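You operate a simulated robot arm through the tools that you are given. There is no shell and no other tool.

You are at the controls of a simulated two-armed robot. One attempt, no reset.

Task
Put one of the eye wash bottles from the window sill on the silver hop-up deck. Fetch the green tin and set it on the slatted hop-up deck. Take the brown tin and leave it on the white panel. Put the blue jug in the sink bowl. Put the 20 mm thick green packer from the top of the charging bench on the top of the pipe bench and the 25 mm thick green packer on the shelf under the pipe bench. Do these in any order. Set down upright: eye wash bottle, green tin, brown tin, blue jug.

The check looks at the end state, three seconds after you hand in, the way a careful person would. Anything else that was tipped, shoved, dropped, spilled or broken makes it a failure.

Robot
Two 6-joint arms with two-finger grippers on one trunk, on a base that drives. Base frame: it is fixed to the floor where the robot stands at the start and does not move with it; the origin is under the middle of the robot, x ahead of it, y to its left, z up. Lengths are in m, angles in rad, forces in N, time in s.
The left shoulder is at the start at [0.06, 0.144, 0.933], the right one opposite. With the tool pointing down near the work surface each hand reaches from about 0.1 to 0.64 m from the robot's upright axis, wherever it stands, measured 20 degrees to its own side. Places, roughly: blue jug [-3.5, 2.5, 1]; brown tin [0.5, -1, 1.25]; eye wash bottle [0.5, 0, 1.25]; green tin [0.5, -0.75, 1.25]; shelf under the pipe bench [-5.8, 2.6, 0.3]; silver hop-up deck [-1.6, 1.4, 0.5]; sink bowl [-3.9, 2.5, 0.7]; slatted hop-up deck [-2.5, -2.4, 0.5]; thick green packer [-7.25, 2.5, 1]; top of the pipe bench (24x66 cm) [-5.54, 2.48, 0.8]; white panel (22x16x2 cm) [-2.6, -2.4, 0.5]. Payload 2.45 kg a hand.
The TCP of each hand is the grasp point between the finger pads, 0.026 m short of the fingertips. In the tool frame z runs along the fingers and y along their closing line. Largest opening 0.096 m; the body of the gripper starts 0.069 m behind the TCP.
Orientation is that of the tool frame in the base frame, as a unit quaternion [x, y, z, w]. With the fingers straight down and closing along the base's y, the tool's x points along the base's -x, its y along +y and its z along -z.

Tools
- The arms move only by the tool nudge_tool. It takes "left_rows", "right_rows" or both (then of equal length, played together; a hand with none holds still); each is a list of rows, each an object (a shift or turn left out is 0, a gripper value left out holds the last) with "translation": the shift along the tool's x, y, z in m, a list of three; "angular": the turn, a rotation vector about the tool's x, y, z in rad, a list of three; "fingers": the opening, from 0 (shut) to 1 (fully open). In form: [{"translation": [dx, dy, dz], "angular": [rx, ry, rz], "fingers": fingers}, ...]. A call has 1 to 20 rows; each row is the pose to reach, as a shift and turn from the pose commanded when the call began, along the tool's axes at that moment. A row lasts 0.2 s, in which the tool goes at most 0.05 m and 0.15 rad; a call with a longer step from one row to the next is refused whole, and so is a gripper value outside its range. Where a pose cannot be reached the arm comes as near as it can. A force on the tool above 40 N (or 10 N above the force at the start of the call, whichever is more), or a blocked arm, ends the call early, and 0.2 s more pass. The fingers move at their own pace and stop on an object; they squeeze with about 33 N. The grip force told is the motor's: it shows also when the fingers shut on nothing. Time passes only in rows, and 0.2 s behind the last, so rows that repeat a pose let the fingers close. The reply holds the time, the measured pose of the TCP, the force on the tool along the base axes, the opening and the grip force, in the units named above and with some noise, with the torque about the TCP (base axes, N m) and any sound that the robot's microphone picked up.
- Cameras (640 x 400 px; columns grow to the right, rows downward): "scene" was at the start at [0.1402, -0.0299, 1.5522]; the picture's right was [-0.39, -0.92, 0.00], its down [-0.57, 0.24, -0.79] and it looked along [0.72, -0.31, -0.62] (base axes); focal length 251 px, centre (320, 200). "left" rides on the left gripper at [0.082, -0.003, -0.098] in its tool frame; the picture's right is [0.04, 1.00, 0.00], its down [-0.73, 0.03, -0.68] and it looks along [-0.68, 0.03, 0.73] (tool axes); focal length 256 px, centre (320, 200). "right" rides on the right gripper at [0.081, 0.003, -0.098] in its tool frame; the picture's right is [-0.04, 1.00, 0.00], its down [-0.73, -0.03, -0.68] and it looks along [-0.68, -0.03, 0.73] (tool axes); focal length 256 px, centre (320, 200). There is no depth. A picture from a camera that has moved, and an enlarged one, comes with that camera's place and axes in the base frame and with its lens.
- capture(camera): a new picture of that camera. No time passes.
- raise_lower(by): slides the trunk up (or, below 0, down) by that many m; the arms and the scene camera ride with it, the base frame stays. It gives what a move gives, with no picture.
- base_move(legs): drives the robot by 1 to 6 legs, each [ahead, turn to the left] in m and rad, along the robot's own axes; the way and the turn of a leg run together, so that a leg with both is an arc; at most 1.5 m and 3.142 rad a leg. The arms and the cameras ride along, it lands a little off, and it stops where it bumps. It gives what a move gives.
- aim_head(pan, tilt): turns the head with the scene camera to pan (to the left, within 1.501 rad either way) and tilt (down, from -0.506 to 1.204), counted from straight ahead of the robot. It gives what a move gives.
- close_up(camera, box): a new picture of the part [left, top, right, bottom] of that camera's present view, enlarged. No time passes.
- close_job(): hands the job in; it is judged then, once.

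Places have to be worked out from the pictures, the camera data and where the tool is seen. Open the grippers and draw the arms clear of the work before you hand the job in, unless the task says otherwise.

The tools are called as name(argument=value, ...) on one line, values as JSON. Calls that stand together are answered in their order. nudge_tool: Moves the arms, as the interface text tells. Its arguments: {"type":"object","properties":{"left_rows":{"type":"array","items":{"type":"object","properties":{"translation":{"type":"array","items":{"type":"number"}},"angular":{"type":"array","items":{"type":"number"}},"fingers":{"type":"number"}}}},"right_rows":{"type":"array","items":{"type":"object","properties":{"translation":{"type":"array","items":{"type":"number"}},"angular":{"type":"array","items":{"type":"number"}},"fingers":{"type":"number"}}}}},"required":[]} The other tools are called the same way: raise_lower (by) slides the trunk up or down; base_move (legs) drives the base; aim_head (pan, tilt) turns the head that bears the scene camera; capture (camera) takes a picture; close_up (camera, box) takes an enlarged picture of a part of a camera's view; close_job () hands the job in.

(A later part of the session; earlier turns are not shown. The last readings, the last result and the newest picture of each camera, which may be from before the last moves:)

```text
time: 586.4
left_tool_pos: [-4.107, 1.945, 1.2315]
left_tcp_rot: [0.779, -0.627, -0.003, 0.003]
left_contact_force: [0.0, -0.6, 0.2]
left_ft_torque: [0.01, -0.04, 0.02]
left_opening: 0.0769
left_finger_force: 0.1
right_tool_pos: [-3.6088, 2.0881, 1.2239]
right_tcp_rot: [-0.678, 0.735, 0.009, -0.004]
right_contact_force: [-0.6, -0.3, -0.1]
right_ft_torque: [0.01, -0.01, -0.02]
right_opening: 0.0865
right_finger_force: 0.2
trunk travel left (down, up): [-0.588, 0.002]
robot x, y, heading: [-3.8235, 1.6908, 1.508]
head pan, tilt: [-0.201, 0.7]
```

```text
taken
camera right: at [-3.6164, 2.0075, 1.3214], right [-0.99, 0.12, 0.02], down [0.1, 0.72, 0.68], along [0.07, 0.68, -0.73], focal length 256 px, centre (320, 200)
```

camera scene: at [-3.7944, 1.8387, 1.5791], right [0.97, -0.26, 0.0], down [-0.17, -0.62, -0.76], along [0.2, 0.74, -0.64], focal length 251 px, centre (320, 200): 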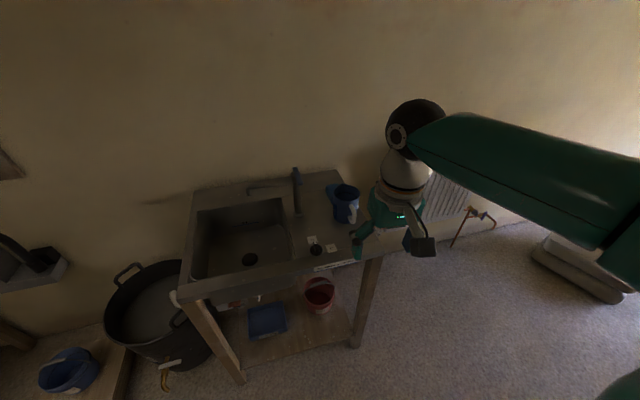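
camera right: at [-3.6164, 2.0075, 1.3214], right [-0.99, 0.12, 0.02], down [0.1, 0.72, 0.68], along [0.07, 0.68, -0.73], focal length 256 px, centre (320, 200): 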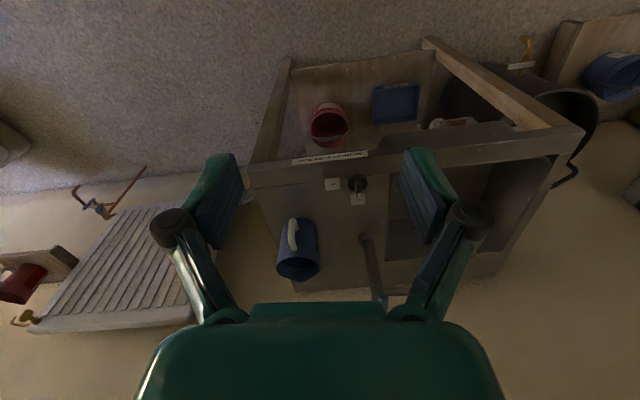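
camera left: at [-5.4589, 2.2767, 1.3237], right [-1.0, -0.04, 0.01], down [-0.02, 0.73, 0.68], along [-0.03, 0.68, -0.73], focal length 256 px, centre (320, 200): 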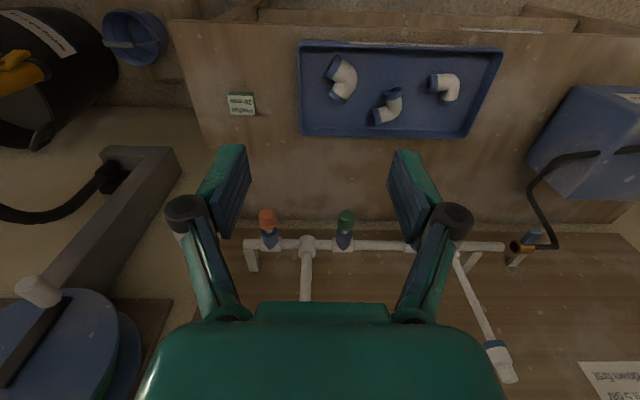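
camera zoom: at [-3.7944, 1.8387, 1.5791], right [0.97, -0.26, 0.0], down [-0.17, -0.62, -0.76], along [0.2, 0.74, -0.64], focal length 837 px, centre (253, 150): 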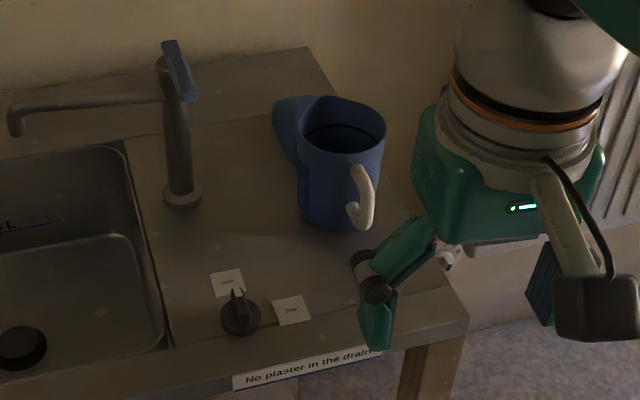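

Jug rim centre ≈ (-3.509, 2.514, z 1.0), base z ≈ 0.866, diameter ≈ 86 mm, handle toward the robot; bowl opening x -4.08…-3.74, y 2.385…2.715, tap spout over (-3.87…-3.68, 2.573). From a pose near (-3.75, 1.93) heading ≈ 2.0 the right hand can do both; I go there.

base_move(legs=[[0, -0.235], [0.25, 0], [0, 0.37]])

base_move(legs=[[0, 0.37]])

aim_head(pan=-0.5, tilt=0.75)

capture(camera="scene")

capture(camera="right")

```text
time: 590.4
left_tool_pos: [-4.0618, 2.1472, 1.2324]
left_tcp_rot: [0.82, -0.572, -0.003, 0.004]
left_contact_force: [-0.4, -0.3, 0.0]
left_ft_torque: [0.02, 0.0, 0.01]
left_opening: 0.0771
left_finger_force: 0.0
right_tool_pos: [-3.5897, 2.359, 1.2242]
right_tcp_rot: [0.727, -0.687, -0.007, 0.005]
right_contact_force: [0.2, 0.1, 0.6]
right_ft_torque: [-0.01, -0.03, -0.01]
right_opening: 0.0866
right_finger_force: 0.1
trunk travel left (down, up): [-0.588, 0.002]
robot x, y, heading: [-3.7352, 1.9372, 1.642]
head pan, tilt: [-0.201, 0.7]
```

```text
time: 592.1
left_tool_pos: [-4.1143, 2.0118, 1.2323]
left_tcp_rot: [0.911, -0.412, -0.002, 0.003]
left_contact_force: [-0.3, 0.9, -0.5]
left_ft_torque: [-0.02, 0.0, 0.02]
left_opening: 0.0769
left_finger_force: 0.0
right_tool_pos: [-3.7469, 2.3788, 1.2252]
right_tcp_rot: [0.84, -0.542, -0.006, 0.006]
right_contact_force: [0.0, 0.1, -0.7]
right_ft_torque: [0.0, 0.04, -0.01]
right_opening: 0.0863
right_finger_force: 0.0
trunk travel left (down, up): [-0.588, 0.002]
robot x, y, heading: [-3.7249, 1.9384, 2.006]
head pan, tilt: [-0.201, 0.7]
```

```text
time: 592.9
left_tool_pos: [-4.1132, 2.013, 1.2324]
left_tcp_rot: [0.911, -0.412, -0.002, 0.004]
left_contact_force: [-0.3, 0.2, -0.5]
left_ft_torque: [0.03, -0.01, 0.01]
left_opening: 0.077
left_finger_force: 0.1
right_tool_pos: [-3.7466, 2.3788, 1.2247]
right_tcp_rot: [0.84, -0.543, -0.007, 0.006]
right_contact_force: [0.7, 0.3, 0.0]
right_ft_torque: [0.0, 0.03, 0.01]
right_opening: 0.0864
right_finger_force: 0.1
trunk travel left (down, up): [-0.588, 0.002]
robot x, y, heading: [-3.7228, 1.9412, 2.004]
head pan, tilt: [-0.499, 0.75]
```

```text
taken
camera scene: at [-3.7431, 2.0807, 1.5749], right [1.0, -0.06, 0.0], down [-0.04, -0.68, -0.73], along [0.05, 0.73, -0.68], focal length 251 px, centre (320, 200)
```

scene: 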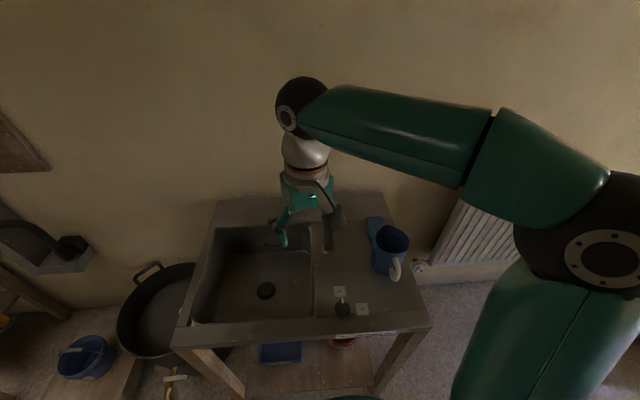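

```text
taken
camera right: at [-3.7147, 2.3048, 1.3223], right [-0.93, -0.37, 0.02], down [-0.26, 0.68, 0.68], along [-0.27, 0.63, -0.73], focal length 256 px, centre (320, 200)
```

right: 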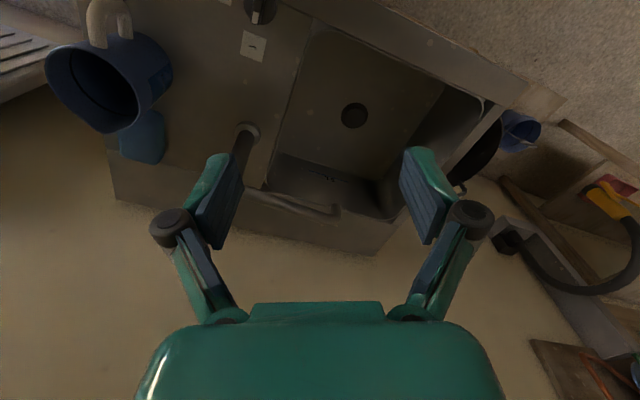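

I zoom on the jug from here.

close_up(camera="scene", box=[320, 190, 450, 330])

close_up(camera="right", box=[20, 0, 240, 180])

```text
2.86 times, centred on (385, 260) of scene
camera zoom: at [-3.7431, 2.0807, 1.5749], right [1.0, -0.06, 0.0], down [-0.04, -0.68, -0.73], along [0.05, 0.73, -0.68], focal length 718 px, centre (134, 29)
```

zoom: 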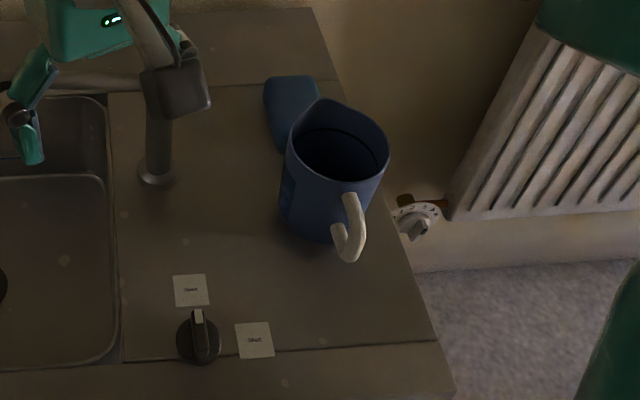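

```text
2.22 times, centred on (130, 90) of right
camera zoom: at [-3.7147, 2.3048, 1.3223], right [-0.93, -0.37, 0.02], down [-0.26, 0.68, 0.68], along [-0.27, 0.63, -0.73], focal length 569 px, centre (742, 444)
```

zoom: 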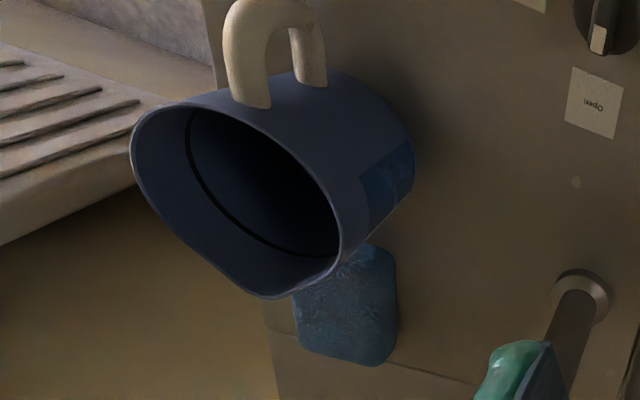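

The jug is about 98 mm wide — too wide to span — so I'll pinch its west rim wall (≈ (-3.558, 2.512)) with one finger inside. I bring the right hand above that point, closing line along x, fingers at 45 mm, staying at z 1.2 past the tap.

nudge_tool(right_rows=[{"translation": [-0.009, -0.045, 0.0], "angular": [0, 0, 0.085], "fingers": 0.47}, {"translation": [-0.018, -0.09, 0.0], "angular": [0, 0, 0.17], "fingers": 0.47}, {"translation": [-0.026, -0.135, 0.0], "angular": [0, 0, 0.255], "fingers": 0.47}, {"translation": [-0.035, -0.18, 0.0], "angular": [0, 0, 0.34], "fingers": 0.47}, {"translation": [-0.044, -0.2267, 0.0], "angular": [0, 0, 0.423], "fingers": 0.47}, {"translation": [-0.044, -0.2267, 0.045], "angular": [0, 0, 0.423], "fingers": 0.47}, {"translation": [-0.044, -0.2267, 0.09], "angular": [0, 0, 0.423], "fingers": 0.47}, {"translation": [-0.044, -0.2267, 0.125], "angular": [0, 0, 0.423], "fingers": 0.47}, {"translation": [-0.044, -0.2267, 0.125], "angular": [0, 0, 0.423], "fingers": 0.47}])

capture(camera="right")

close_up(camera="scene", box=[300, 170, 460, 310])

```text
time: 594.9
left_tool_pos: [-4.1131, 2.0128, 1.2333]
left_tcp_rot: [0.911, -0.412, -0.002, 0.004]
left_contact_force: [-0.4, -0.1, -0.1]
left_ft_torque: [-0.03, 0.0, 0.0]
left_opening: 0.0765
left_finger_force: 0.1
right_tool_pos: [-3.5612, 2.5135, 1.0944]
right_tcp_rot: [-0.707, 0.707, 0.005, -0.007]
right_contact_force: [0.0, 0.7, 0.1]
right_ft_torque: [0.01, -0.03, -0.01]
right_opening: 0.0452
right_finger_force: 0.0
trunk travel left (down, up): [-0.588, 0.002]
robot x, y, heading: [-3.7247, 1.9388, 2.012]
head pan, tilt: [-0.499, 0.75]
```

```text
taken
camera right: at [-3.5628, 2.4318, 1.1928], right [-1.0, 0.04, 0.02], down [0.04, 0.74, 0.68], along [0.01, 0.68, -0.74], focal length 256 px, centre (320, 200)
```

right: 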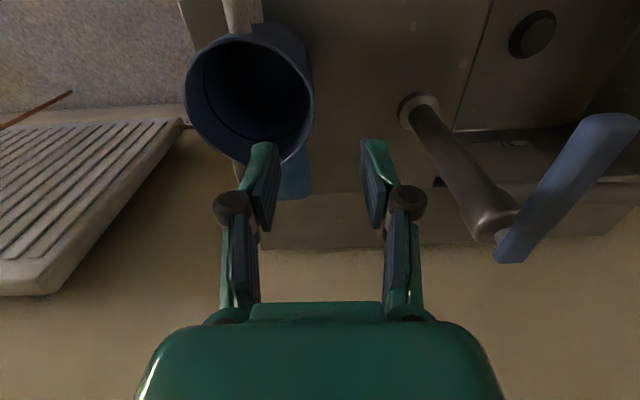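

```text
2.86 times, centred on (380, 240) of scene
camera zoom: at [-3.7432, 2.0803, 1.575], right [1.0, -0.06, 0.0], down [-0.04, -0.68, -0.73], along [0.05, 0.73, -0.68], focal length 718 px, centre (149, 86)
```

zoom: 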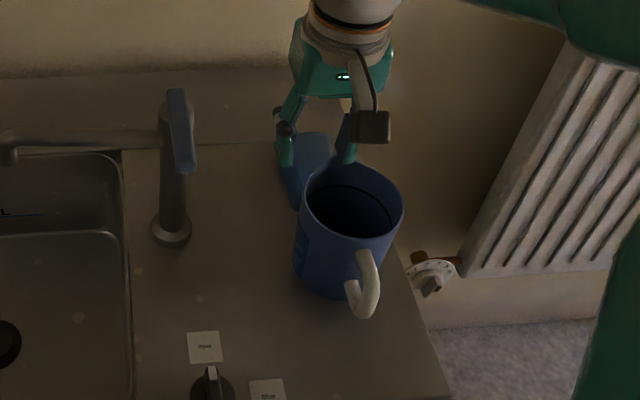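

The rim's west wall is 6 mm toward +x of the fingers' middle and the jug centre 4 mm nearer. I correct and descend 8 cm with one finger going inside.

nudge_tool(right_rows=[{"translation": [0.004, -0.006, 0.02], "fingers": 0.47}, {"translation": [0.004, -0.006, 0.05], "fingers": 0.47}, {"translation": [0.004, -0.006, 0.08], "fingers": 0.47}, {"translation": [0.004, -0.006, 0.08], "fingers": 0.47}])

capture(camera="right")

close_up(camera="scene", box=[320, 170, 440, 290])

```text
time: 595.9
left_tool_pos: [-4.1144, 2.0117, 1.2333]
left_tcp_rot: [0.911, -0.413, -0.002, 0.004]
left_contact_force: [-0.4, -0.2, 0.6]
left_ft_torque: [0.02, -0.02, 0.0]
left_opening: 0.0768
left_finger_force: 0.0
right_tool_pos: [-3.5581, 2.5083, 1.0147]
right_tcp_rot: [-0.707, 0.707, 0.005, -0.007]
right_contact_force: [-0.4, -0.1, -0.4]
right_ft_torque: [0.01, 0.01, -0.02]
right_opening: 0.045
right_finger_force: 0.0
trunk travel left (down, up): [-0.588, 0.002]
robot x, y, heading: [-3.7213, 1.9398, 2.009]
head pan, tilt: [-0.499, 0.75]
```

```text
taken
camera right: at [-3.5594, 2.4272, 1.1124], right [-1.0, 0.04, 0.02], down [0.04, 0.74, 0.68], along [0.01, 0.68, -0.74], focal length 256 px, centre (320, 200)
```

right: 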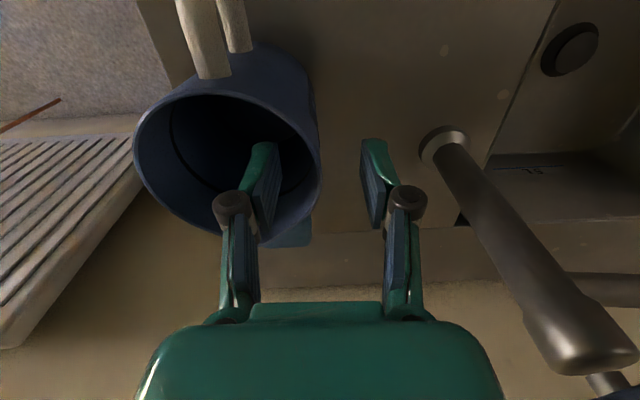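

```text
3.33 times, centred on (380, 230) of scene
camera zoom: at [-3.7434, 2.0801, 1.575], right [1.0, -0.06, 0.0], down [-0.04, -0.68, -0.73], along [0.05, 0.73, -0.68], focal length 837 px, centre (120, 100)
```

zoom: 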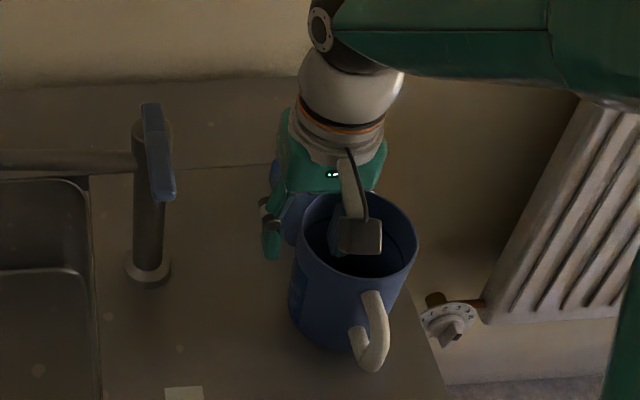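

The wall lies midway between the fingers, the inner finger inside the jug. I go 2 cm lower and close.

nudge_tool(right_rows=[{"translation": [0, 0, 0.01], "fingers": 0.47}, {"translation": [0, 0, 0.02], "fingers": 0.47}, {"translation": [0, 0, 0.02], "fingers": 0.3}, {"translation": [0, 0, 0.02], "fingers": 0.1}, {"translation": [0, 0, 0.02], "fingers": 0}, {"translation": [0, 0, 0.02], "fingers": 0}, {"translation": [0, 0, 0.02], "fingers": 0}])

capture(camera="right")

close_up(camera="scene", box=[320, 170, 440, 290])

```text
time: 597.5
left_tool_pos: [-4.1148, 2.012, 1.2331]
left_tcp_rot: [0.911, -0.412, -0.002, 0.004]
left_contact_force: [0.8, -0.9, -0.2]
left_ft_torque: [0.0, 0.03, -0.04]
left_opening: 0.0769
left_finger_force: 0.2
right_tool_pos: [-3.5563, 2.5074, 0.9962]
right_tcp_rot: [-0.707, 0.707, 0.006, -0.007]
right_contact_force: [2.6, -1.6, 6.8]
right_ft_torque: [-0.26, -0.91, -0.03]
right_opening: 0.0057
right_finger_force: 31.0
trunk travel left (down, up): [-0.588, 0.002]
robot x, y, heading: [-3.725, 1.9421, 2.011]
head pan, tilt: [-0.499, 0.75]
```

```text
taken
camera right: at [-3.5581, 2.427, 1.0935], right [-1.0, 0.04, 0.02], down [0.04, 0.73, 0.68], along [0.01, 0.68, -0.74], focal length 256 px, centre (320, 200)
```

right: 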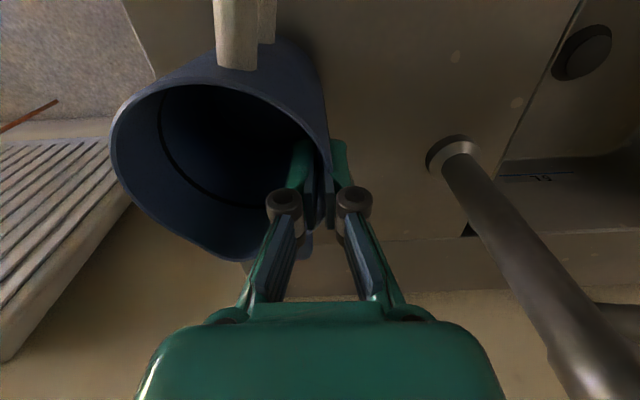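

```text
3.33 times, centred on (380, 230) of scene
camera zoom: at [-3.7432, 2.0796, 1.5751], right [1.0, -0.06, 0.0], down [-0.04, -0.68, -0.73], along [0.05, 0.73, -0.68], focal length 837 px, centre (120, 100)
```

zoom: 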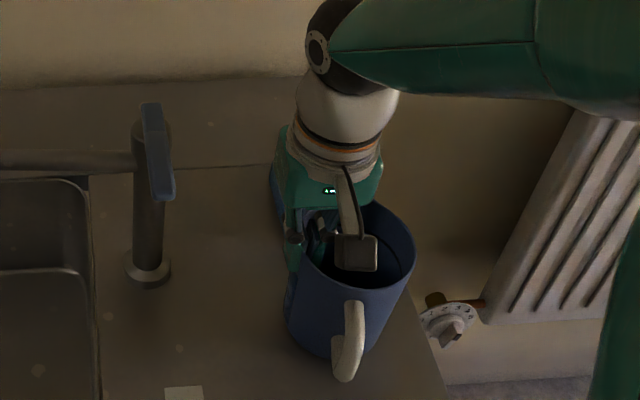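

The rim is pinched (5.7 mm wall, 31 N). I lift slowly by 2 cm and check load and attitude.

nudge_tool(right_rows=[{"translation": [0, 0, -0.005], "fingers": 0}, {"translation": [0, 0, -0.012], "fingers": 0}, {"translation": [0, 0, -0.02], "fingers": 0}, {"translation": [0, 0, -0.02], "fingers": 0}])

capture(camera="right")

close_up(camera="scene", box=[320, 170, 440, 290])

```text
time: 598.5
left_tool_pos: [-4.115, 2.0135, 1.2329]
left_tcp_rot: [0.911, -0.412, -0.003, 0.004]
left_contact_force: [0.0, 0.5, -0.5]
left_ft_torque: [0.01, 0.01, -0.02]
left_opening: 0.0769
left_finger_force: 0.1
right_tool_pos: [-3.5558, 2.5084, 1.0153]
right_tcp_rot: [0.707, -0.707, -0.005, 0.006]
right_contact_force: [0.5, -0.2, -1.0]
right_ft_torque: [0.03, 0.03, 0.0]
right_opening: 0.0062
right_finger_force: 30.9
trunk travel left (down, up): [-0.588, 0.002]
robot x, y, heading: [-3.7277, 1.9398, 2.007]
head pan, tilt: [-0.499, 0.75]
```

```text
taken
camera right: at [-3.558, 2.4274, 1.1138], right [-1.0, 0.04, 0.02], down [0.04, 0.74, 0.68], along [0.01, 0.68, -0.74], focal length 256 px, centre (320, 200)
```

right: 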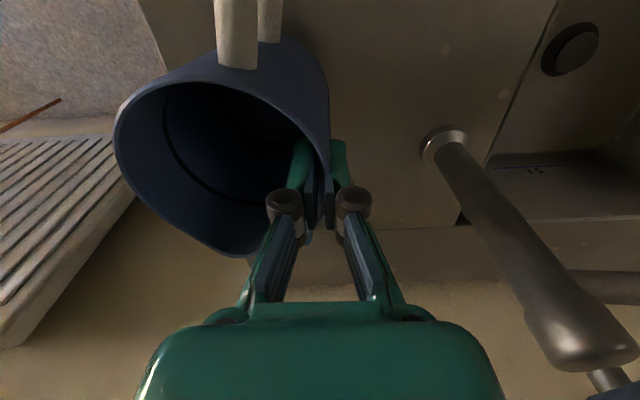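

```text
3.33 times, centred on (380, 230) of scene
camera zoom: at [-3.7432, 2.0808, 1.5749], right [1.0, -0.06, 0.0], down [-0.04, -0.68, -0.73], along [0.05, 0.73, -0.68], focal length 837 px, centre (120, 100)
```

zoom: 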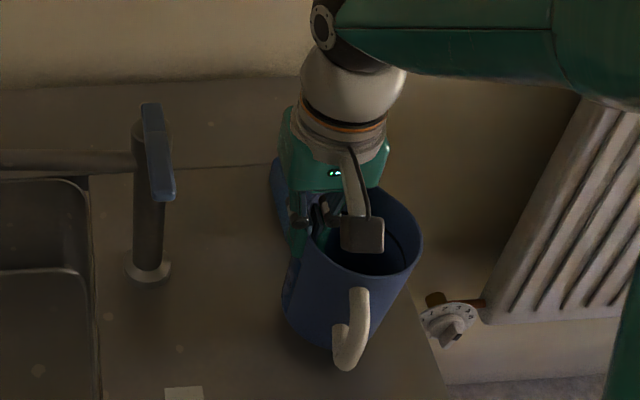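

The light jug is up 2 cm, leaning a few degrees because its wall is tapered. I lift it further, bring it forward (toward me) to clear the tap, and tilt the tool by 0.07 rad to set the jug upright again.

nudge_tool(right_rows=[{"translation": [0.015, 0, -0.02], "angular": [0.02, 0, 0], "fingers": 0}, {"translation": [0.03, 0, -0.035], "angular": [0.04, 0, 0], "fingers": 0}, {"translation": [0.045, 0, -0.045], "angular": [0.06, 0, 0], "fingers": 0}, {"translation": [0.058, 0, -0.045], "angular": [0.07, 0, 0], "fingers": 0}, {"translation": [0.058, 0, -0.045], "angular": [0.07, 0, 0], "fingers": 0}])

close_up(camera="scene", box=[300, 170, 440, 310])

capture(camera="right")

```text
time: 599.7
left_tool_pos: [-4.1146, 2.0127, 1.2331]
left_tcp_rot: [0.911, -0.413, -0.002, 0.004]
left_contact_force: [0.5, -0.2, -0.4]
left_ft_torque: [-0.03, -0.04, -0.02]
left_opening: 0.0764
left_finger_force: 0.0
right_tool_pos: [-3.5558, 2.4498, 1.062]
right_tcp_rot: [-0.707, 0.707, -0.02, 0.017]
right_contact_force: [0.5, -0.6, -1.3]
right_ft_torque: [-0.01, 0.03, -0.01]
right_opening: 0.006
right_finger_force: 30.9
trunk travel left (down, up): [-0.588, 0.002]
robot x, y, heading: [-3.7229, 1.9392, 2.002]
head pan, tilt: [-0.499, 0.75]
```

```text
2.86 times, centred on (370, 240) of scene
camera zoom: at [-3.7434, 2.0809, 1.5749], right [1.0, -0.06, 0.0], down [-0.04, -0.68, -0.73], along [0.05, 0.73, -0.68], focal length 718 px, centre (177, 86)
```

zoom: 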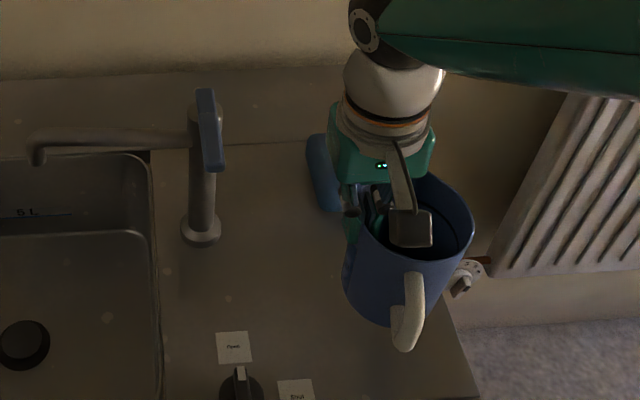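

```text
taken
camera right: at [-3.5649, 2.3692, 1.1592], right [-1.0, 0.04, -0.05], down [-0.01, 0.74, 0.68], along [0.07, 0.68, -0.73], focal length 256 px, centre (320, 200)
```

right: 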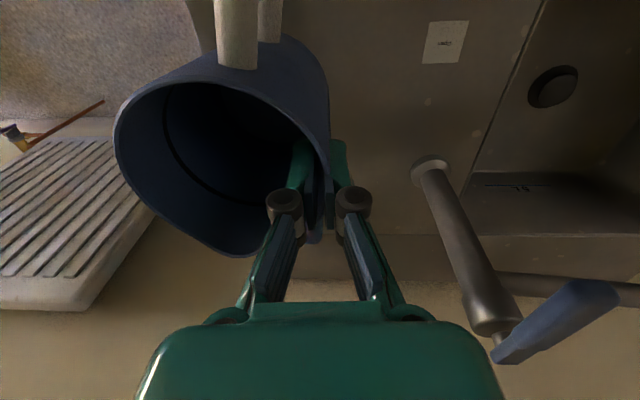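

The jug hangs nearly upright in front of the tap line. I move it west in front of the tap to grip x ≈ -3.985 at y 2.45.

nudge_tool(right_rows=[{"translation": [0, 0.043, -0.0022], "fingers": 0}, {"translation": [0, 0.086, -0.0045], "fingers": 0}, {"translation": [0, 0.129, -0.0067], "fingers": 0}, {"translation": [0, 0.172, -0.009], "fingers": 0}, {"translation": [0, 0.215, -0.0112], "fingers": 0}, {"translation": [0, 0.258, -0.0134], "fingers": 0}, {"translation": [0, 0.301, -0.0157], "fingers": 0}, {"translation": [0, 0.344, -0.0179], "fingers": 0}, {"translation": [0, 0.387, -0.0202], "fingers": 0}, {"translation": [0, 0.43, -0.0224], "fingers": 0}, {"translation": [0, 0.43, -0.0224], "fingers": 0}])

capture(camera="scene")

capture(camera="right")

```text
time: 602.1
left_tool_pos: [-4.1129, 2.0123, 1.233]
left_tcp_rot: [0.911, -0.412, -0.003, 0.004]
left_contact_force: [0.3, 0.4, 0.0]
left_ft_torque: [-0.01, 0.02, -0.02]
left_opening: 0.077
left_finger_force: 0.1
right_tool_pos: [-3.9868, 2.4495, 1.0625]
right_tcp_rot: [0.707, -0.706, 0.02, -0.017]
right_contact_force: [1.3, -0.7, -1.2]
right_ft_torque: [0.04, 0.03, 0.01]
right_opening: 0.0061
right_finger_force: 31.3
trunk travel left (down, up): [-0.588, 0.002]
robot x, y, heading: [-3.7205, 1.9425, 2.005]
head pan, tilt: [-0.499, 0.75]
```

```text
taken
camera scene: at [-3.7421, 2.0806, 1.5749], right [1.0, -0.06, 0.0], down [-0.04, -0.68, -0.73], along [0.05, 0.73, -0.68], focal length 251 px, centre (320, 200)
```

scene: 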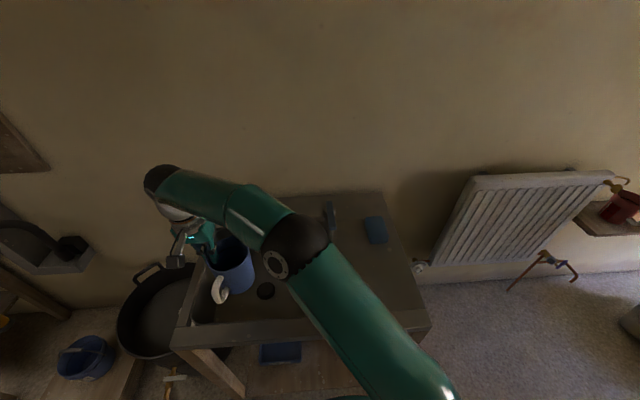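

```text
taken
camera right: at [-3.9949, 2.3691, 1.1602], right [-1.0, 0.04, -0.05], down [-0.01, 0.74, 0.68], along [0.06, 0.68, -0.73], focal length 256 px, centre (320, 200)
```

right: 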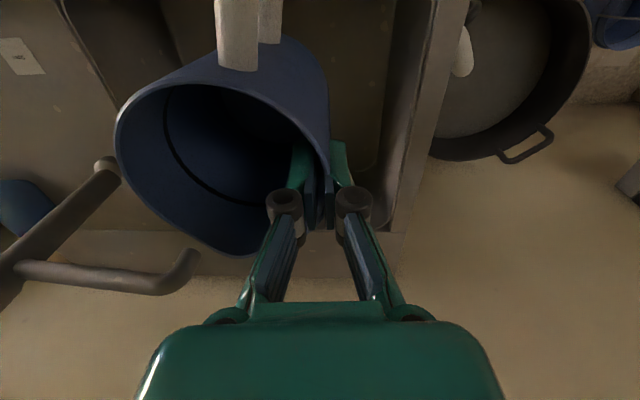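

The jug is over the front of the bowl with the spout well clear. I lower it 6 cm (still above the rim), then move it in to grip ≈ (-4.012, 2.518).

nudge_tool(right_rows=[{"translation": [0, 0.0016, 0.03], "fingers": 0}, {"translation": [0, 0.0031, 0.0599], "fingers": 0}, {"translation": [-0.025, 0.0122, 0.0593], "fingers": 0}, {"translation": [-0.05, 0.0213, 0.0587], "fingers": 0}, {"translation": [-0.0688, 0.0281, 0.0583], "fingers": 0}, {"translation": [-0.0688, 0.0281, 0.0583], "fingers": 0}])

capture(camera="right")

close_up(camera="scene", box=[150, 190, 350, 340])

```text
time: 603.5
left_tool_pos: [-4.115, 2.0135, 1.2326]
left_tcp_rot: [0.911, -0.413, -0.001, 0.004]
left_contact_force: [0.0, 0.2, -0.3]
left_ft_torque: [-0.01, -0.04, 0.02]
left_opening: 0.0767
left_finger_force: 0.0
right_tool_pos: [-4.0001, 2.5066, 0.9969]
right_tcp_rot: [0.707, -0.707, 0.02, -0.018]
right_contact_force: [0.5, 0.5, -1.7]
right_ft_torque: [-0.03, 0.04, 0.0]
right_opening: 0.0059
right_finger_force: 31.4
right hand out of reach, approached as far as the arm can: row 5, 6
trunk travel left (down, up): [-0.588, 0.002]
robot x, y, heading: [-3.7275, 1.941, 2.007]
head pan, tilt: [-0.499, 0.75]
```

```text
taken
camera right: at [-4.0087, 2.4244, 1.0942], right [-1.0, 0.04, -0.05], down [-0.01, 0.74, 0.68], along [0.07, 0.68, -0.73], focal length 256 px, centre (320, 200)
```

right: 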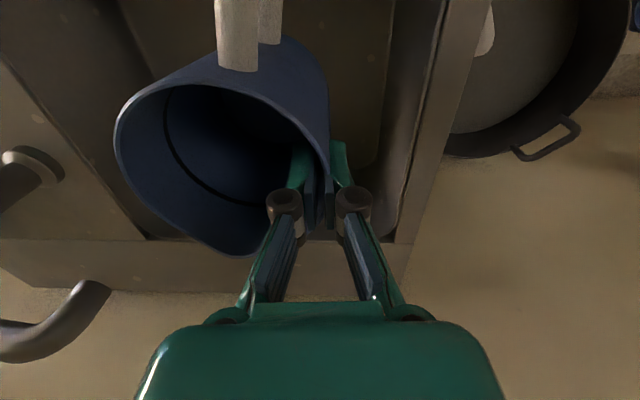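

```text
2.67 times, centred on (250, 265) of scene
camera zoom: at [-3.7442, 2.0816, 1.5748], right [1.0, -0.06, 0.0], down [-0.04, -0.68, -0.73], along [0.05, 0.73, -0.68], focal length 670 px, centre (507, 27)
```

zoom: 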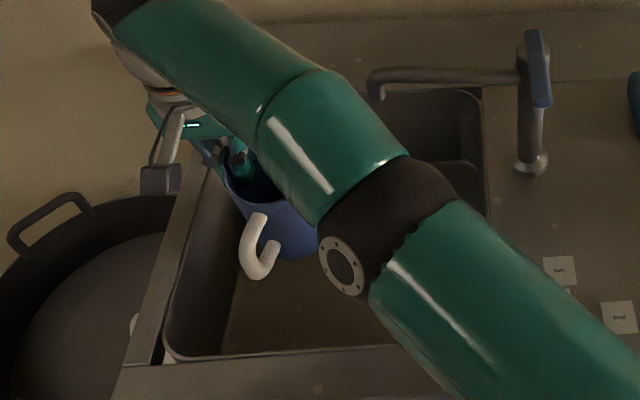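

The jug hangs inside the bowl's outline. I lower it 12 cm, adjusting the last centimetre sideways, and check.

nudge_tool(right_rows=[{"translation": [-0.0001, 0.0021, 0.04], "fingers": 0}, {"translation": [-0.003, 0.0062, 0.08], "fingers": 0}, {"translation": [-0.008, 0.0142, 0.11], "fingers": 0}, {"translation": [-0.01, 0.0182, 0.12], "fingers": 0}, {"translation": [-0.01, 0.0182, 0.12], "fingers": 0}])

capture(camera="right")

close_up(camera="scene", box=[150, 190, 350, 340])

```text
time: 604.7
left_tool_pos: [-4.1134, 2.0126, 1.2333]
left_tcp_rot: [0.911, -0.412, -0.001, 0.004]
left_contact_force: [-0.5, 0.6, -0.7]
left_ft_torque: [0.01, 0.02, 0.0]
left_opening: 0.0768
left_finger_force: 0.1
right_tool_pos: [-4.008, 2.5082, 0.8767]
right_tcp_rot: [-0.707, 0.707, -0.019, 0.017]
right_contact_force: [0.6, 0.3, -2.4]
right_ft_torque: [0.05, 0.07, 0.03]
right_opening: 0.006
right_finger_force: 31.8
right hand out of reach, approached as far as the arm can: row 3, 4, 5
trunk travel left (down, up): [-0.588, 0.002]
robot x, y, heading: [-3.7247, 1.9412, 2.009]
head pan, tilt: [-0.499, 0.75]
```

```text
taken
camera right: at [-4.0159, 2.4277, 0.9743], right [-1.0, 0.04, -0.05], down [-0.01, 0.74, 0.68], along [0.07, 0.68, -0.73], focal length 256 px, centre (320, 200)
```

right: 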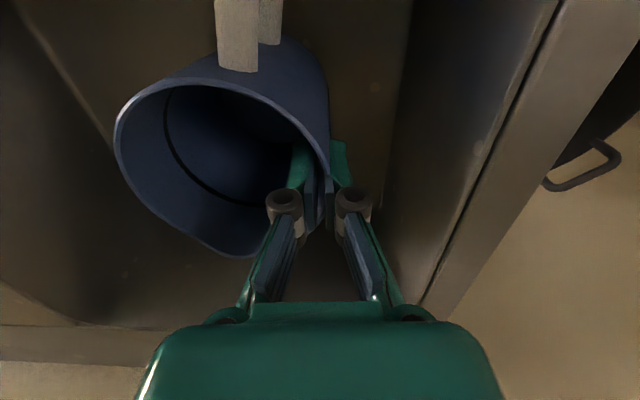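

```text
2.67 times, centred on (250, 265) of scene
camera zoom: at [-3.7434, 2.0811, 1.5749], right [1.0, -0.06, 0.0], down [-0.04, -0.68, -0.73], along [0.05, 0.73, -0.68], focal length 670 px, centre (507, 27)
```

zoom: 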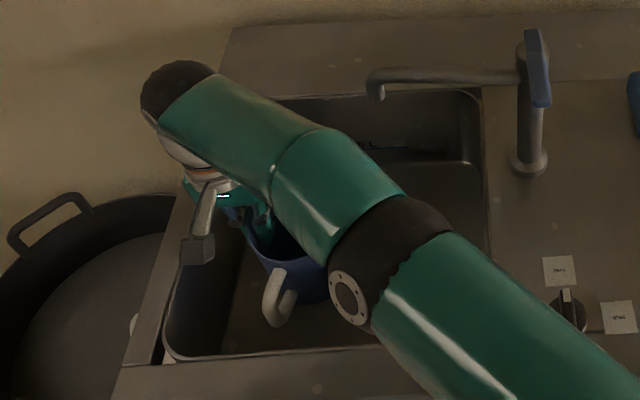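

The jug is well inside the bowl, clear of its walls. I lower 3 cm more, then in 4 mm steps to contact.

nudge_tool(right_rows=[{"translation": [0, 0.0008, 0.015], "fingers": 0}, {"translation": [0, 0.0016, 0.03], "fingers": 0}, {"translation": [0, 0.0016, 0.03], "fingers": 0}])

nudge_tool(right_rows=[{"translation": [0, 0.0003, 0.005], "fingers": 0}, {"translation": [0, 0.0003, 0.005], "fingers": 0}])

nudge_tool(right_rows=[{"translation": [0, 0.0003, 0.005], "fingers": 0}, {"translation": [0, 0.0003, 0.005], "fingers": 0}])

```text
time: 605.5
left_tool_pos: [-4.1153, 2.0123, 1.2325]
left_tcp_rot: [0.911, -0.412, -0.002, 0.004]
left_contact_force: [-0.5, -0.5, 0.5]
left_ft_torque: [-0.03, -0.01, -0.01]
left_opening: 0.0768
left_finger_force: 0.0
right_tool_pos: [-4.0091, 2.5087, 0.8457]
right_tcp_rot: [-0.706, 0.707, -0.02, 0.018]
right_contact_force: [-0.2, 0.2, -1.2]
right_ft_torque: [0.0, 0.04, 0.0]
right_opening: 0.006
right_finger_force: 31.3
trunk travel left (down, up): [-0.588, 0.002]
robot x, y, heading: [-3.721, 1.9383, 2.007]
head pan, tilt: [-0.499, 0.75]
```

```text
time: 606.1
left_tool_pos: [-4.1145, 2.0133, 1.2333]
left_tcp_rot: [0.911, -0.413, -0.002, 0.004]
left_contact_force: [-0.6, 0.6, 0.7]
left_ft_torque: [-0.03, -0.03, 0.02]
left_opening: 0.0768
left_finger_force: 0.1
right_tool_pos: [-4.0072, 2.5085, 0.8422]
right_tcp_rot: [0.707, -0.707, 0.019, -0.016]
right_contact_force: [0.0, 0.0, -1.4]
right_ft_torque: [-0.01, 0.05, 0.0]
right_opening: 0.0058
right_finger_force: 31.3
trunk travel left (down, up): [-0.588, 0.002]
robot x, y, heading: [-3.7218, 1.9437, 2.006]
head pan, tilt: [-0.499, 0.75]
```

```text
time: 606.7
left_tool_pos: [-4.1144, 2.0118, 1.2343]
left_tcp_rot: [0.911, -0.412, -0.003, 0.004]
left_contact_force: [-0.3, -0.2, 0.0]
left_ft_torque: [0.01, 0.01, 0.0]
left_opening: 0.0767
left_finger_force: 0.0
right_tool_pos: [-4.0076, 2.509, 0.8378]
right_tcp_rot: [-0.706, 0.707, -0.02, 0.017]
right_contact_force: [1.2, -0.4, -0.6]
right_ft_torque: [0.06, 0.06, 0.0]
right_opening: 0.006
right_finger_force: 31.6
trunk travel left (down, up): [-0.588, 0.002]
robot x, y, heading: [-3.722, 1.9429, 2.007]
head pan, tilt: [-0.499, 0.75]
```

No contact at TCP 0.838 yet. I continue in 5 mm steps.

nudge_tool(right_rows=[{"translation": [0, 0.0003, 0.005], "fingers": 0}, {"translation": [0, 0.0003, 0.005], "fingers": 0}])

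nudge_tool(right_rows=[{"translation": [0, 0.0003, 0.005], "fingers": 0}, {"translation": [0, 0.0003, 0.005], "fingers": 0}])

nudge_tool(right_rows=[{"translation": [0, 0.0003, 0.005], "fingers": 0}, {"translation": [0, 0.0003, 0.005], "fingers": 0}])

```text
time: 607.3
left_tool_pos: [-4.1145, 2.0127, 1.2339]
left_tcp_rot: [0.911, -0.413, -0.002, 0.004]
left_contact_force: [0.4, -0.2, 0.0]
left_ft_torque: [-0.01, 0.04, 0.01]
left_opening: 0.0769
left_finger_force: 0.0
right_tool_pos: [-4.0068, 2.5079, 0.832]
right_tcp_rot: [0.707, -0.706, 0.019, -0.018]
right_contact_force: [-0.2, 0.4, -1.9]
right_ft_torque: [0.01, 0.06, -0.01]
right_opening: 0.0057
right_finger_force: 31.5
trunk travel left (down, up): [-0.588, 0.002]
robot x, y, heading: [-3.7207, 1.9421, 2.008]
head pan, tilt: [-0.499, 0.75]
```

```text
time: 607.9
left_tool_pos: [-4.1138, 2.0123, 1.2339]
left_tcp_rot: [0.911, -0.412, -0.002, 0.004]
left_contact_force: [0.4, -0.5, 0.4]
left_ft_torque: [0.0, -0.01, -0.01]
left_opening: 0.0768
left_finger_force: 0.0
right_tool_pos: [-4.0079, 2.5075, 0.8281]
right_tcp_rot: [-0.707, 0.707, -0.017, 0.017]
right_contact_force: [-1.7, 0.8, 10.4]
right_ft_torque: [-0.45, 0.04, -0.05]
right_opening: 0.0063
right_finger_force: 31.0
trunk travel left (down, up): [-0.588, 0.002]
robot x, y, heading: [-3.7259, 1.9419, 2.009]
head pan, tilt: [-0.499, 0.75]
```

```text
time: 608.5
left_tool_pos: [-4.1129, 2.0105, 1.2341]
left_tcp_rot: [0.911, -0.413, -0.002, 0.004]
left_contact_force: [0.2, 0.4, -0.3]
left_ft_torque: [0.04, -0.03, 0.0]
left_opening: 0.077
left_finger_force: 0.0
right_tool_pos: [-4.0069, 2.5074, 0.829]
right_tcp_rot: [0.707, -0.707, 0.014, -0.018]
right_contact_force: [-5.4, 5.8, 32.2]
right_ft_torque: [-0.15, 0.1, -0.01]
right_opening: 0.0062
right_finger_force: 30.7
trunk travel left (down, up): [-0.588, 0.002]
robot x, y, heading: [-3.7248, 1.9397, 2.008]
head pan, tilt: [-0.499, 0.75]
```

Contact at TCP 0.829 (32 N), little torque, so it stands flat. I ease up 4 mm, then open the fingers gently.

nudge_tool(right_rows=[{"translation": [0, 0, -0.004], "fingers": 0}, {"translation": [0, 0, -0.005], "fingers": 0}])

nudge_tool(right_rows=[{"translation": [0, 0, 0], "fingers": 0.15}, {"translation": [0, 0, 0], "fingers": 0.3}, {"translation": [0, 0, 0], "fingers": 0.35}, {"translation": [0, 0, 0], "fingers": 0.35}])

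capture(camera="right")

```text
time: 609.1
left_tool_pos: [-4.1143, 2.012, 1.2331]
left_tcp_rot: [0.911, -0.412, -0.003, 0.004]
left_contact_force: [0.5, 0.8, -0.7]
left_ft_torque: [0.0, 0.02, -0.01]
left_opening: 0.0768
left_finger_force: 0.0
right_tool_pos: [-4.0068, 2.5068, 0.829]
right_tcp_rot: [0.707, -0.707, 0.019, -0.017]
right_contact_force: [-2.7, 6.7, 16.0]
right_ft_torque: [0.99, 0.06, 0.17]
right_opening: 0.006
right_finger_force: 31.4
trunk travel left (down, up): [-0.588, 0.002]
robot x, y, heading: [-3.7236, 1.9393, 2.006]
head pan, tilt: [-0.499, 0.75]
```

```text
time: 610.1
left_tool_pos: [-4.1147, 2.0115, 1.2322]
left_tcp_rot: [0.911, -0.413, -0.002, 0.005]
left_contact_force: [-0.1, -0.2, 0.3]
left_ft_torque: [-0.04, 0.0, -0.02]
left_opening: 0.0767
left_finger_force: 0.1
right_tool_pos: [-4.0072, 2.5065, 0.8267]
right_tcp_rot: [0.707, -0.707, 0.019, -0.018]
right_contact_force: [-0.7, -0.1, 0.3]
right_ft_torque: [-0.01, -0.01, -0.03]
right_opening: 0.0336
right_finger_force: 0.0
trunk travel left (down, up): [-0.588, 0.002]
robot x, y, heading: [-3.7266, 1.9374, 2.007]
head pan, tilt: [-0.499, 0.75]
```

```text
taken
camera right: at [-4.0153, 2.4262, 0.9253], right [-1.0, 0.04, -0.05], down [-0.01, 0.74, 0.68], along [0.06, 0.68, -0.73], focal length 256 px, centre (320, 200)
```

right: 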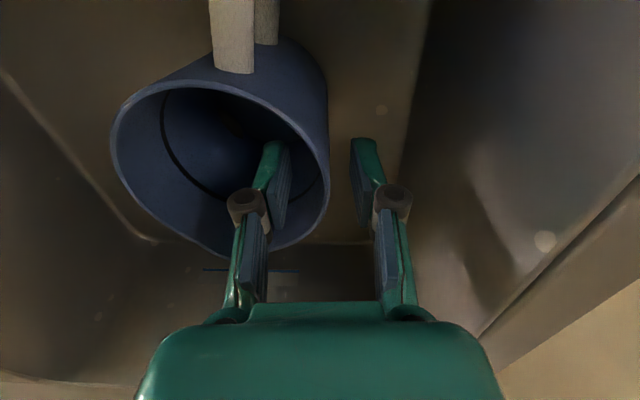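

The jug stands free in the bowl. I rise straight up until the fingers are out, then draw back over the sink front.

nudge_tool(right_rows=[{"translation": [0, 0, -0.03], "fingers": 0.35}, {"translation": [0, 0, -0.07], "fingers": 0.35}, {"translation": [0, 0, -0.11], "fingers": 0.35}, {"translation": [0, 0, -0.15], "fingers": 0.35}, {"translation": [0.02, 0, -0.19], "fingers": 0.35}, {"translation": [0.05, 0, -0.225], "fingers": 0.35}, {"translation": [0.08, 0, -0.26], "fingers": 0.35}, {"translation": [0.11, 0, -0.295], "fingers": 0.35}, {"translation": [0.14, 0, -0.33], "fingers": 0.35}, {"translation": [0.17, 0, -0.36], "fingers": 0.35}])

capture(camera="right")

close_up(camera="scene", box=[150, 180, 430, 350])

```text
time: 612.5
left_tool_pos: [-4.1142, 2.0133, 1.2342]
left_tcp_rot: [0.911, -0.412, -0.002, 0.005]
left_contact_force: [-0.1, 0.9, 0.0]
left_ft_torque: [0.0, 0.0, -0.01]
left_opening: 0.077
left_finger_force: 0.0
right_tool_pos: [-4.0069, 2.3742, 1.1755]
right_tcp_rot: [-0.682, 0.731, -0.034, 0.013]
right_contact_force: [-0.6, -0.3, -0.6]
right_ft_torque: [-0.01, -0.01, 0.01]
right_opening: 0.0336
right_finger_force: 0.1
right hand out of reach, approached as far as the arm can: row 3, 4, 5
trunk travel left (down, up): [-0.588, 0.002]
robot x, y, heading: [-3.7256, 1.9354, 2.01]
head pan, tilt: [-0.499, 0.75]
stopped in row 10 (right hand): the arm was blocked; the commanded pose is now the measured one
```

```text
taken
camera right: at [-4.0219, 2.2959, 1.2753], right [-0.99, 0.11, -0.07], down [0.04, 0.75, 0.66], along [0.12, 0.65, -0.75], focal length 256 px, centre (320, 200)
```

right: 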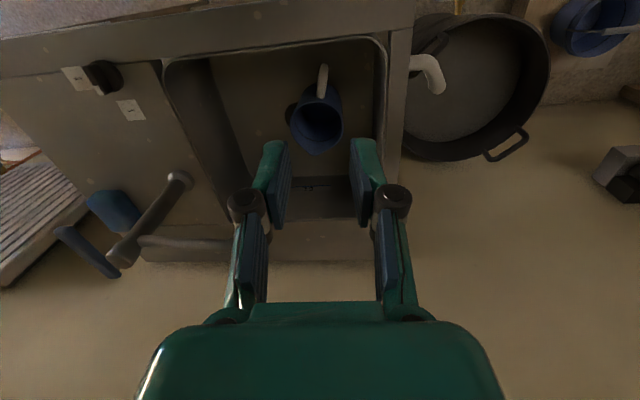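

```text
2.29 times, centred on (290, 265) of scene
camera zoom: at [-3.7433, 2.0812, 1.5759], right [1.0, -0.06, 0.0], down [-0.04, -0.68, -0.73], along [0.05, 0.73, -0.68], focal length 574 px, centre (389, 51)
```

zoom: 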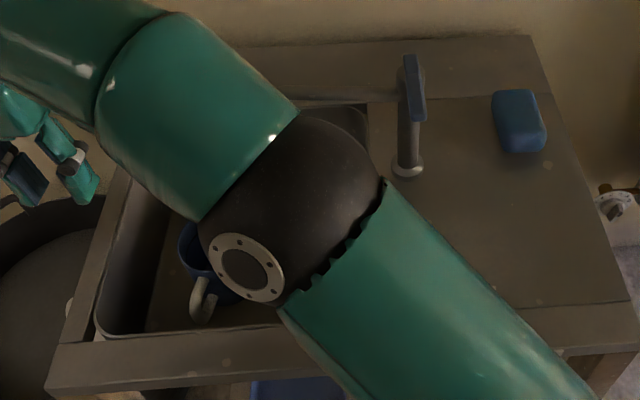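

The jug stands upright in the bowl. The right arm got close to its own body, so I move the right hand out to its own side and level the tool.

nudge_tool(right_rows=[{"translation": [0, -0.04, 0], "angular": [0, 0, 0], "fingers": 0.5}, {"translation": [0, -0.085, 0], "angular": [-0.02, 0, 0], "fingers": 0.5}, {"translation": [0, -0.13, 0], "angular": [-0.04, 0, 0], "fingers": 0.5}, {"translation": [0, -0.175, 0], "angular": [-0.065, 0, 0], "fingers": 0.5}, {"translation": [0.02, -0.215, 0], "angular": [-0.065, 0, 0], "fingers": 0.5}, {"translation": [0.04, -0.25, 0], "angular": [-0.065, 0, 0], "fingers": 0.5}, {"translation": [0.04, -0.25, 0], "angular": [-0.065, 0, 0], "fingers": 0.5}])

capture(camera="scene")

close_up(camera="scene", box=[160, 190, 360, 340])

```text
time: 614.1
left_tool_pos: [-4.1153, 2.0133, 1.2332]
left_tcp_rot: [0.911, -0.412, -0.002, 0.004]
left_contact_force: [0.9, -0.1, 0.1]
left_ft_torque: [-0.02, -0.04, -0.03]
left_opening: 0.0769
left_finger_force: 0.0
right_tool_pos: [-3.7612, 2.3155, 1.1939]
right_tcp_rot: [-0.684, 0.73, -0.01, -0.009]
right_contact_force: [-0.6, 0.8, 0.2]
right_ft_torque: [-0.01, -0.01, -0.03]
right_opening: 0.0481
right_finger_force: 0.1
trunk travel left (down, up): [-0.588, 0.002]
robot x, y, heading: [-3.7246, 1.9405, 2.009]
head pan, tilt: [-0.499, 0.75]
```

```text
taken
camera scene: at [-3.7445, 2.0813, 1.5748], right [1.0, -0.06, 0.0], down [-0.04, -0.68, -0.73], along [0.05, 0.73, -0.68], focal length 251 px, centre (320, 200)
```

scene: 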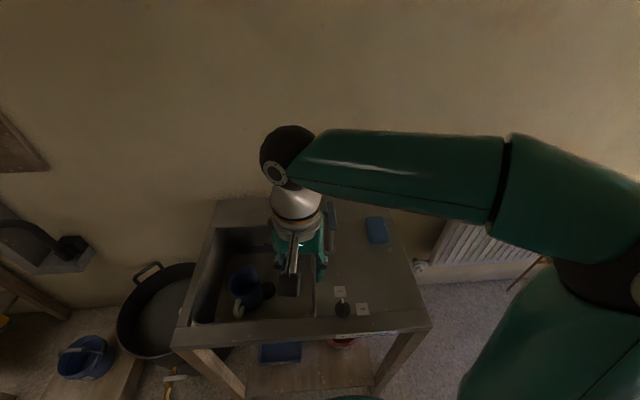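

```text
2.67 times, centred on (260, 265) of scene
camera zoom: at [-3.7445, 2.0813, 1.5748], right [1.0, -0.06, 0.0], down [-0.04, -0.68, -0.73], along [0.05, 0.73, -0.68], focal length 670 px, centre (480, 27)
```

zoom: 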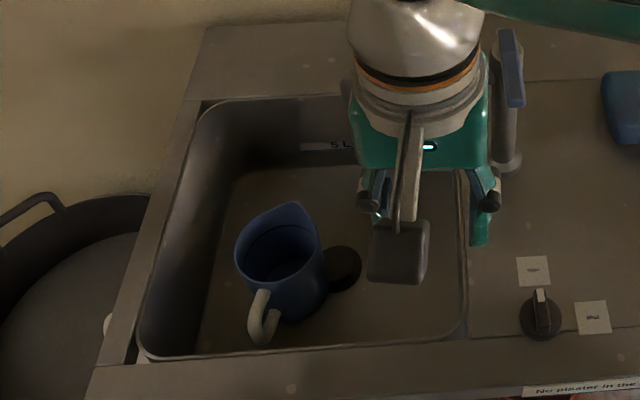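

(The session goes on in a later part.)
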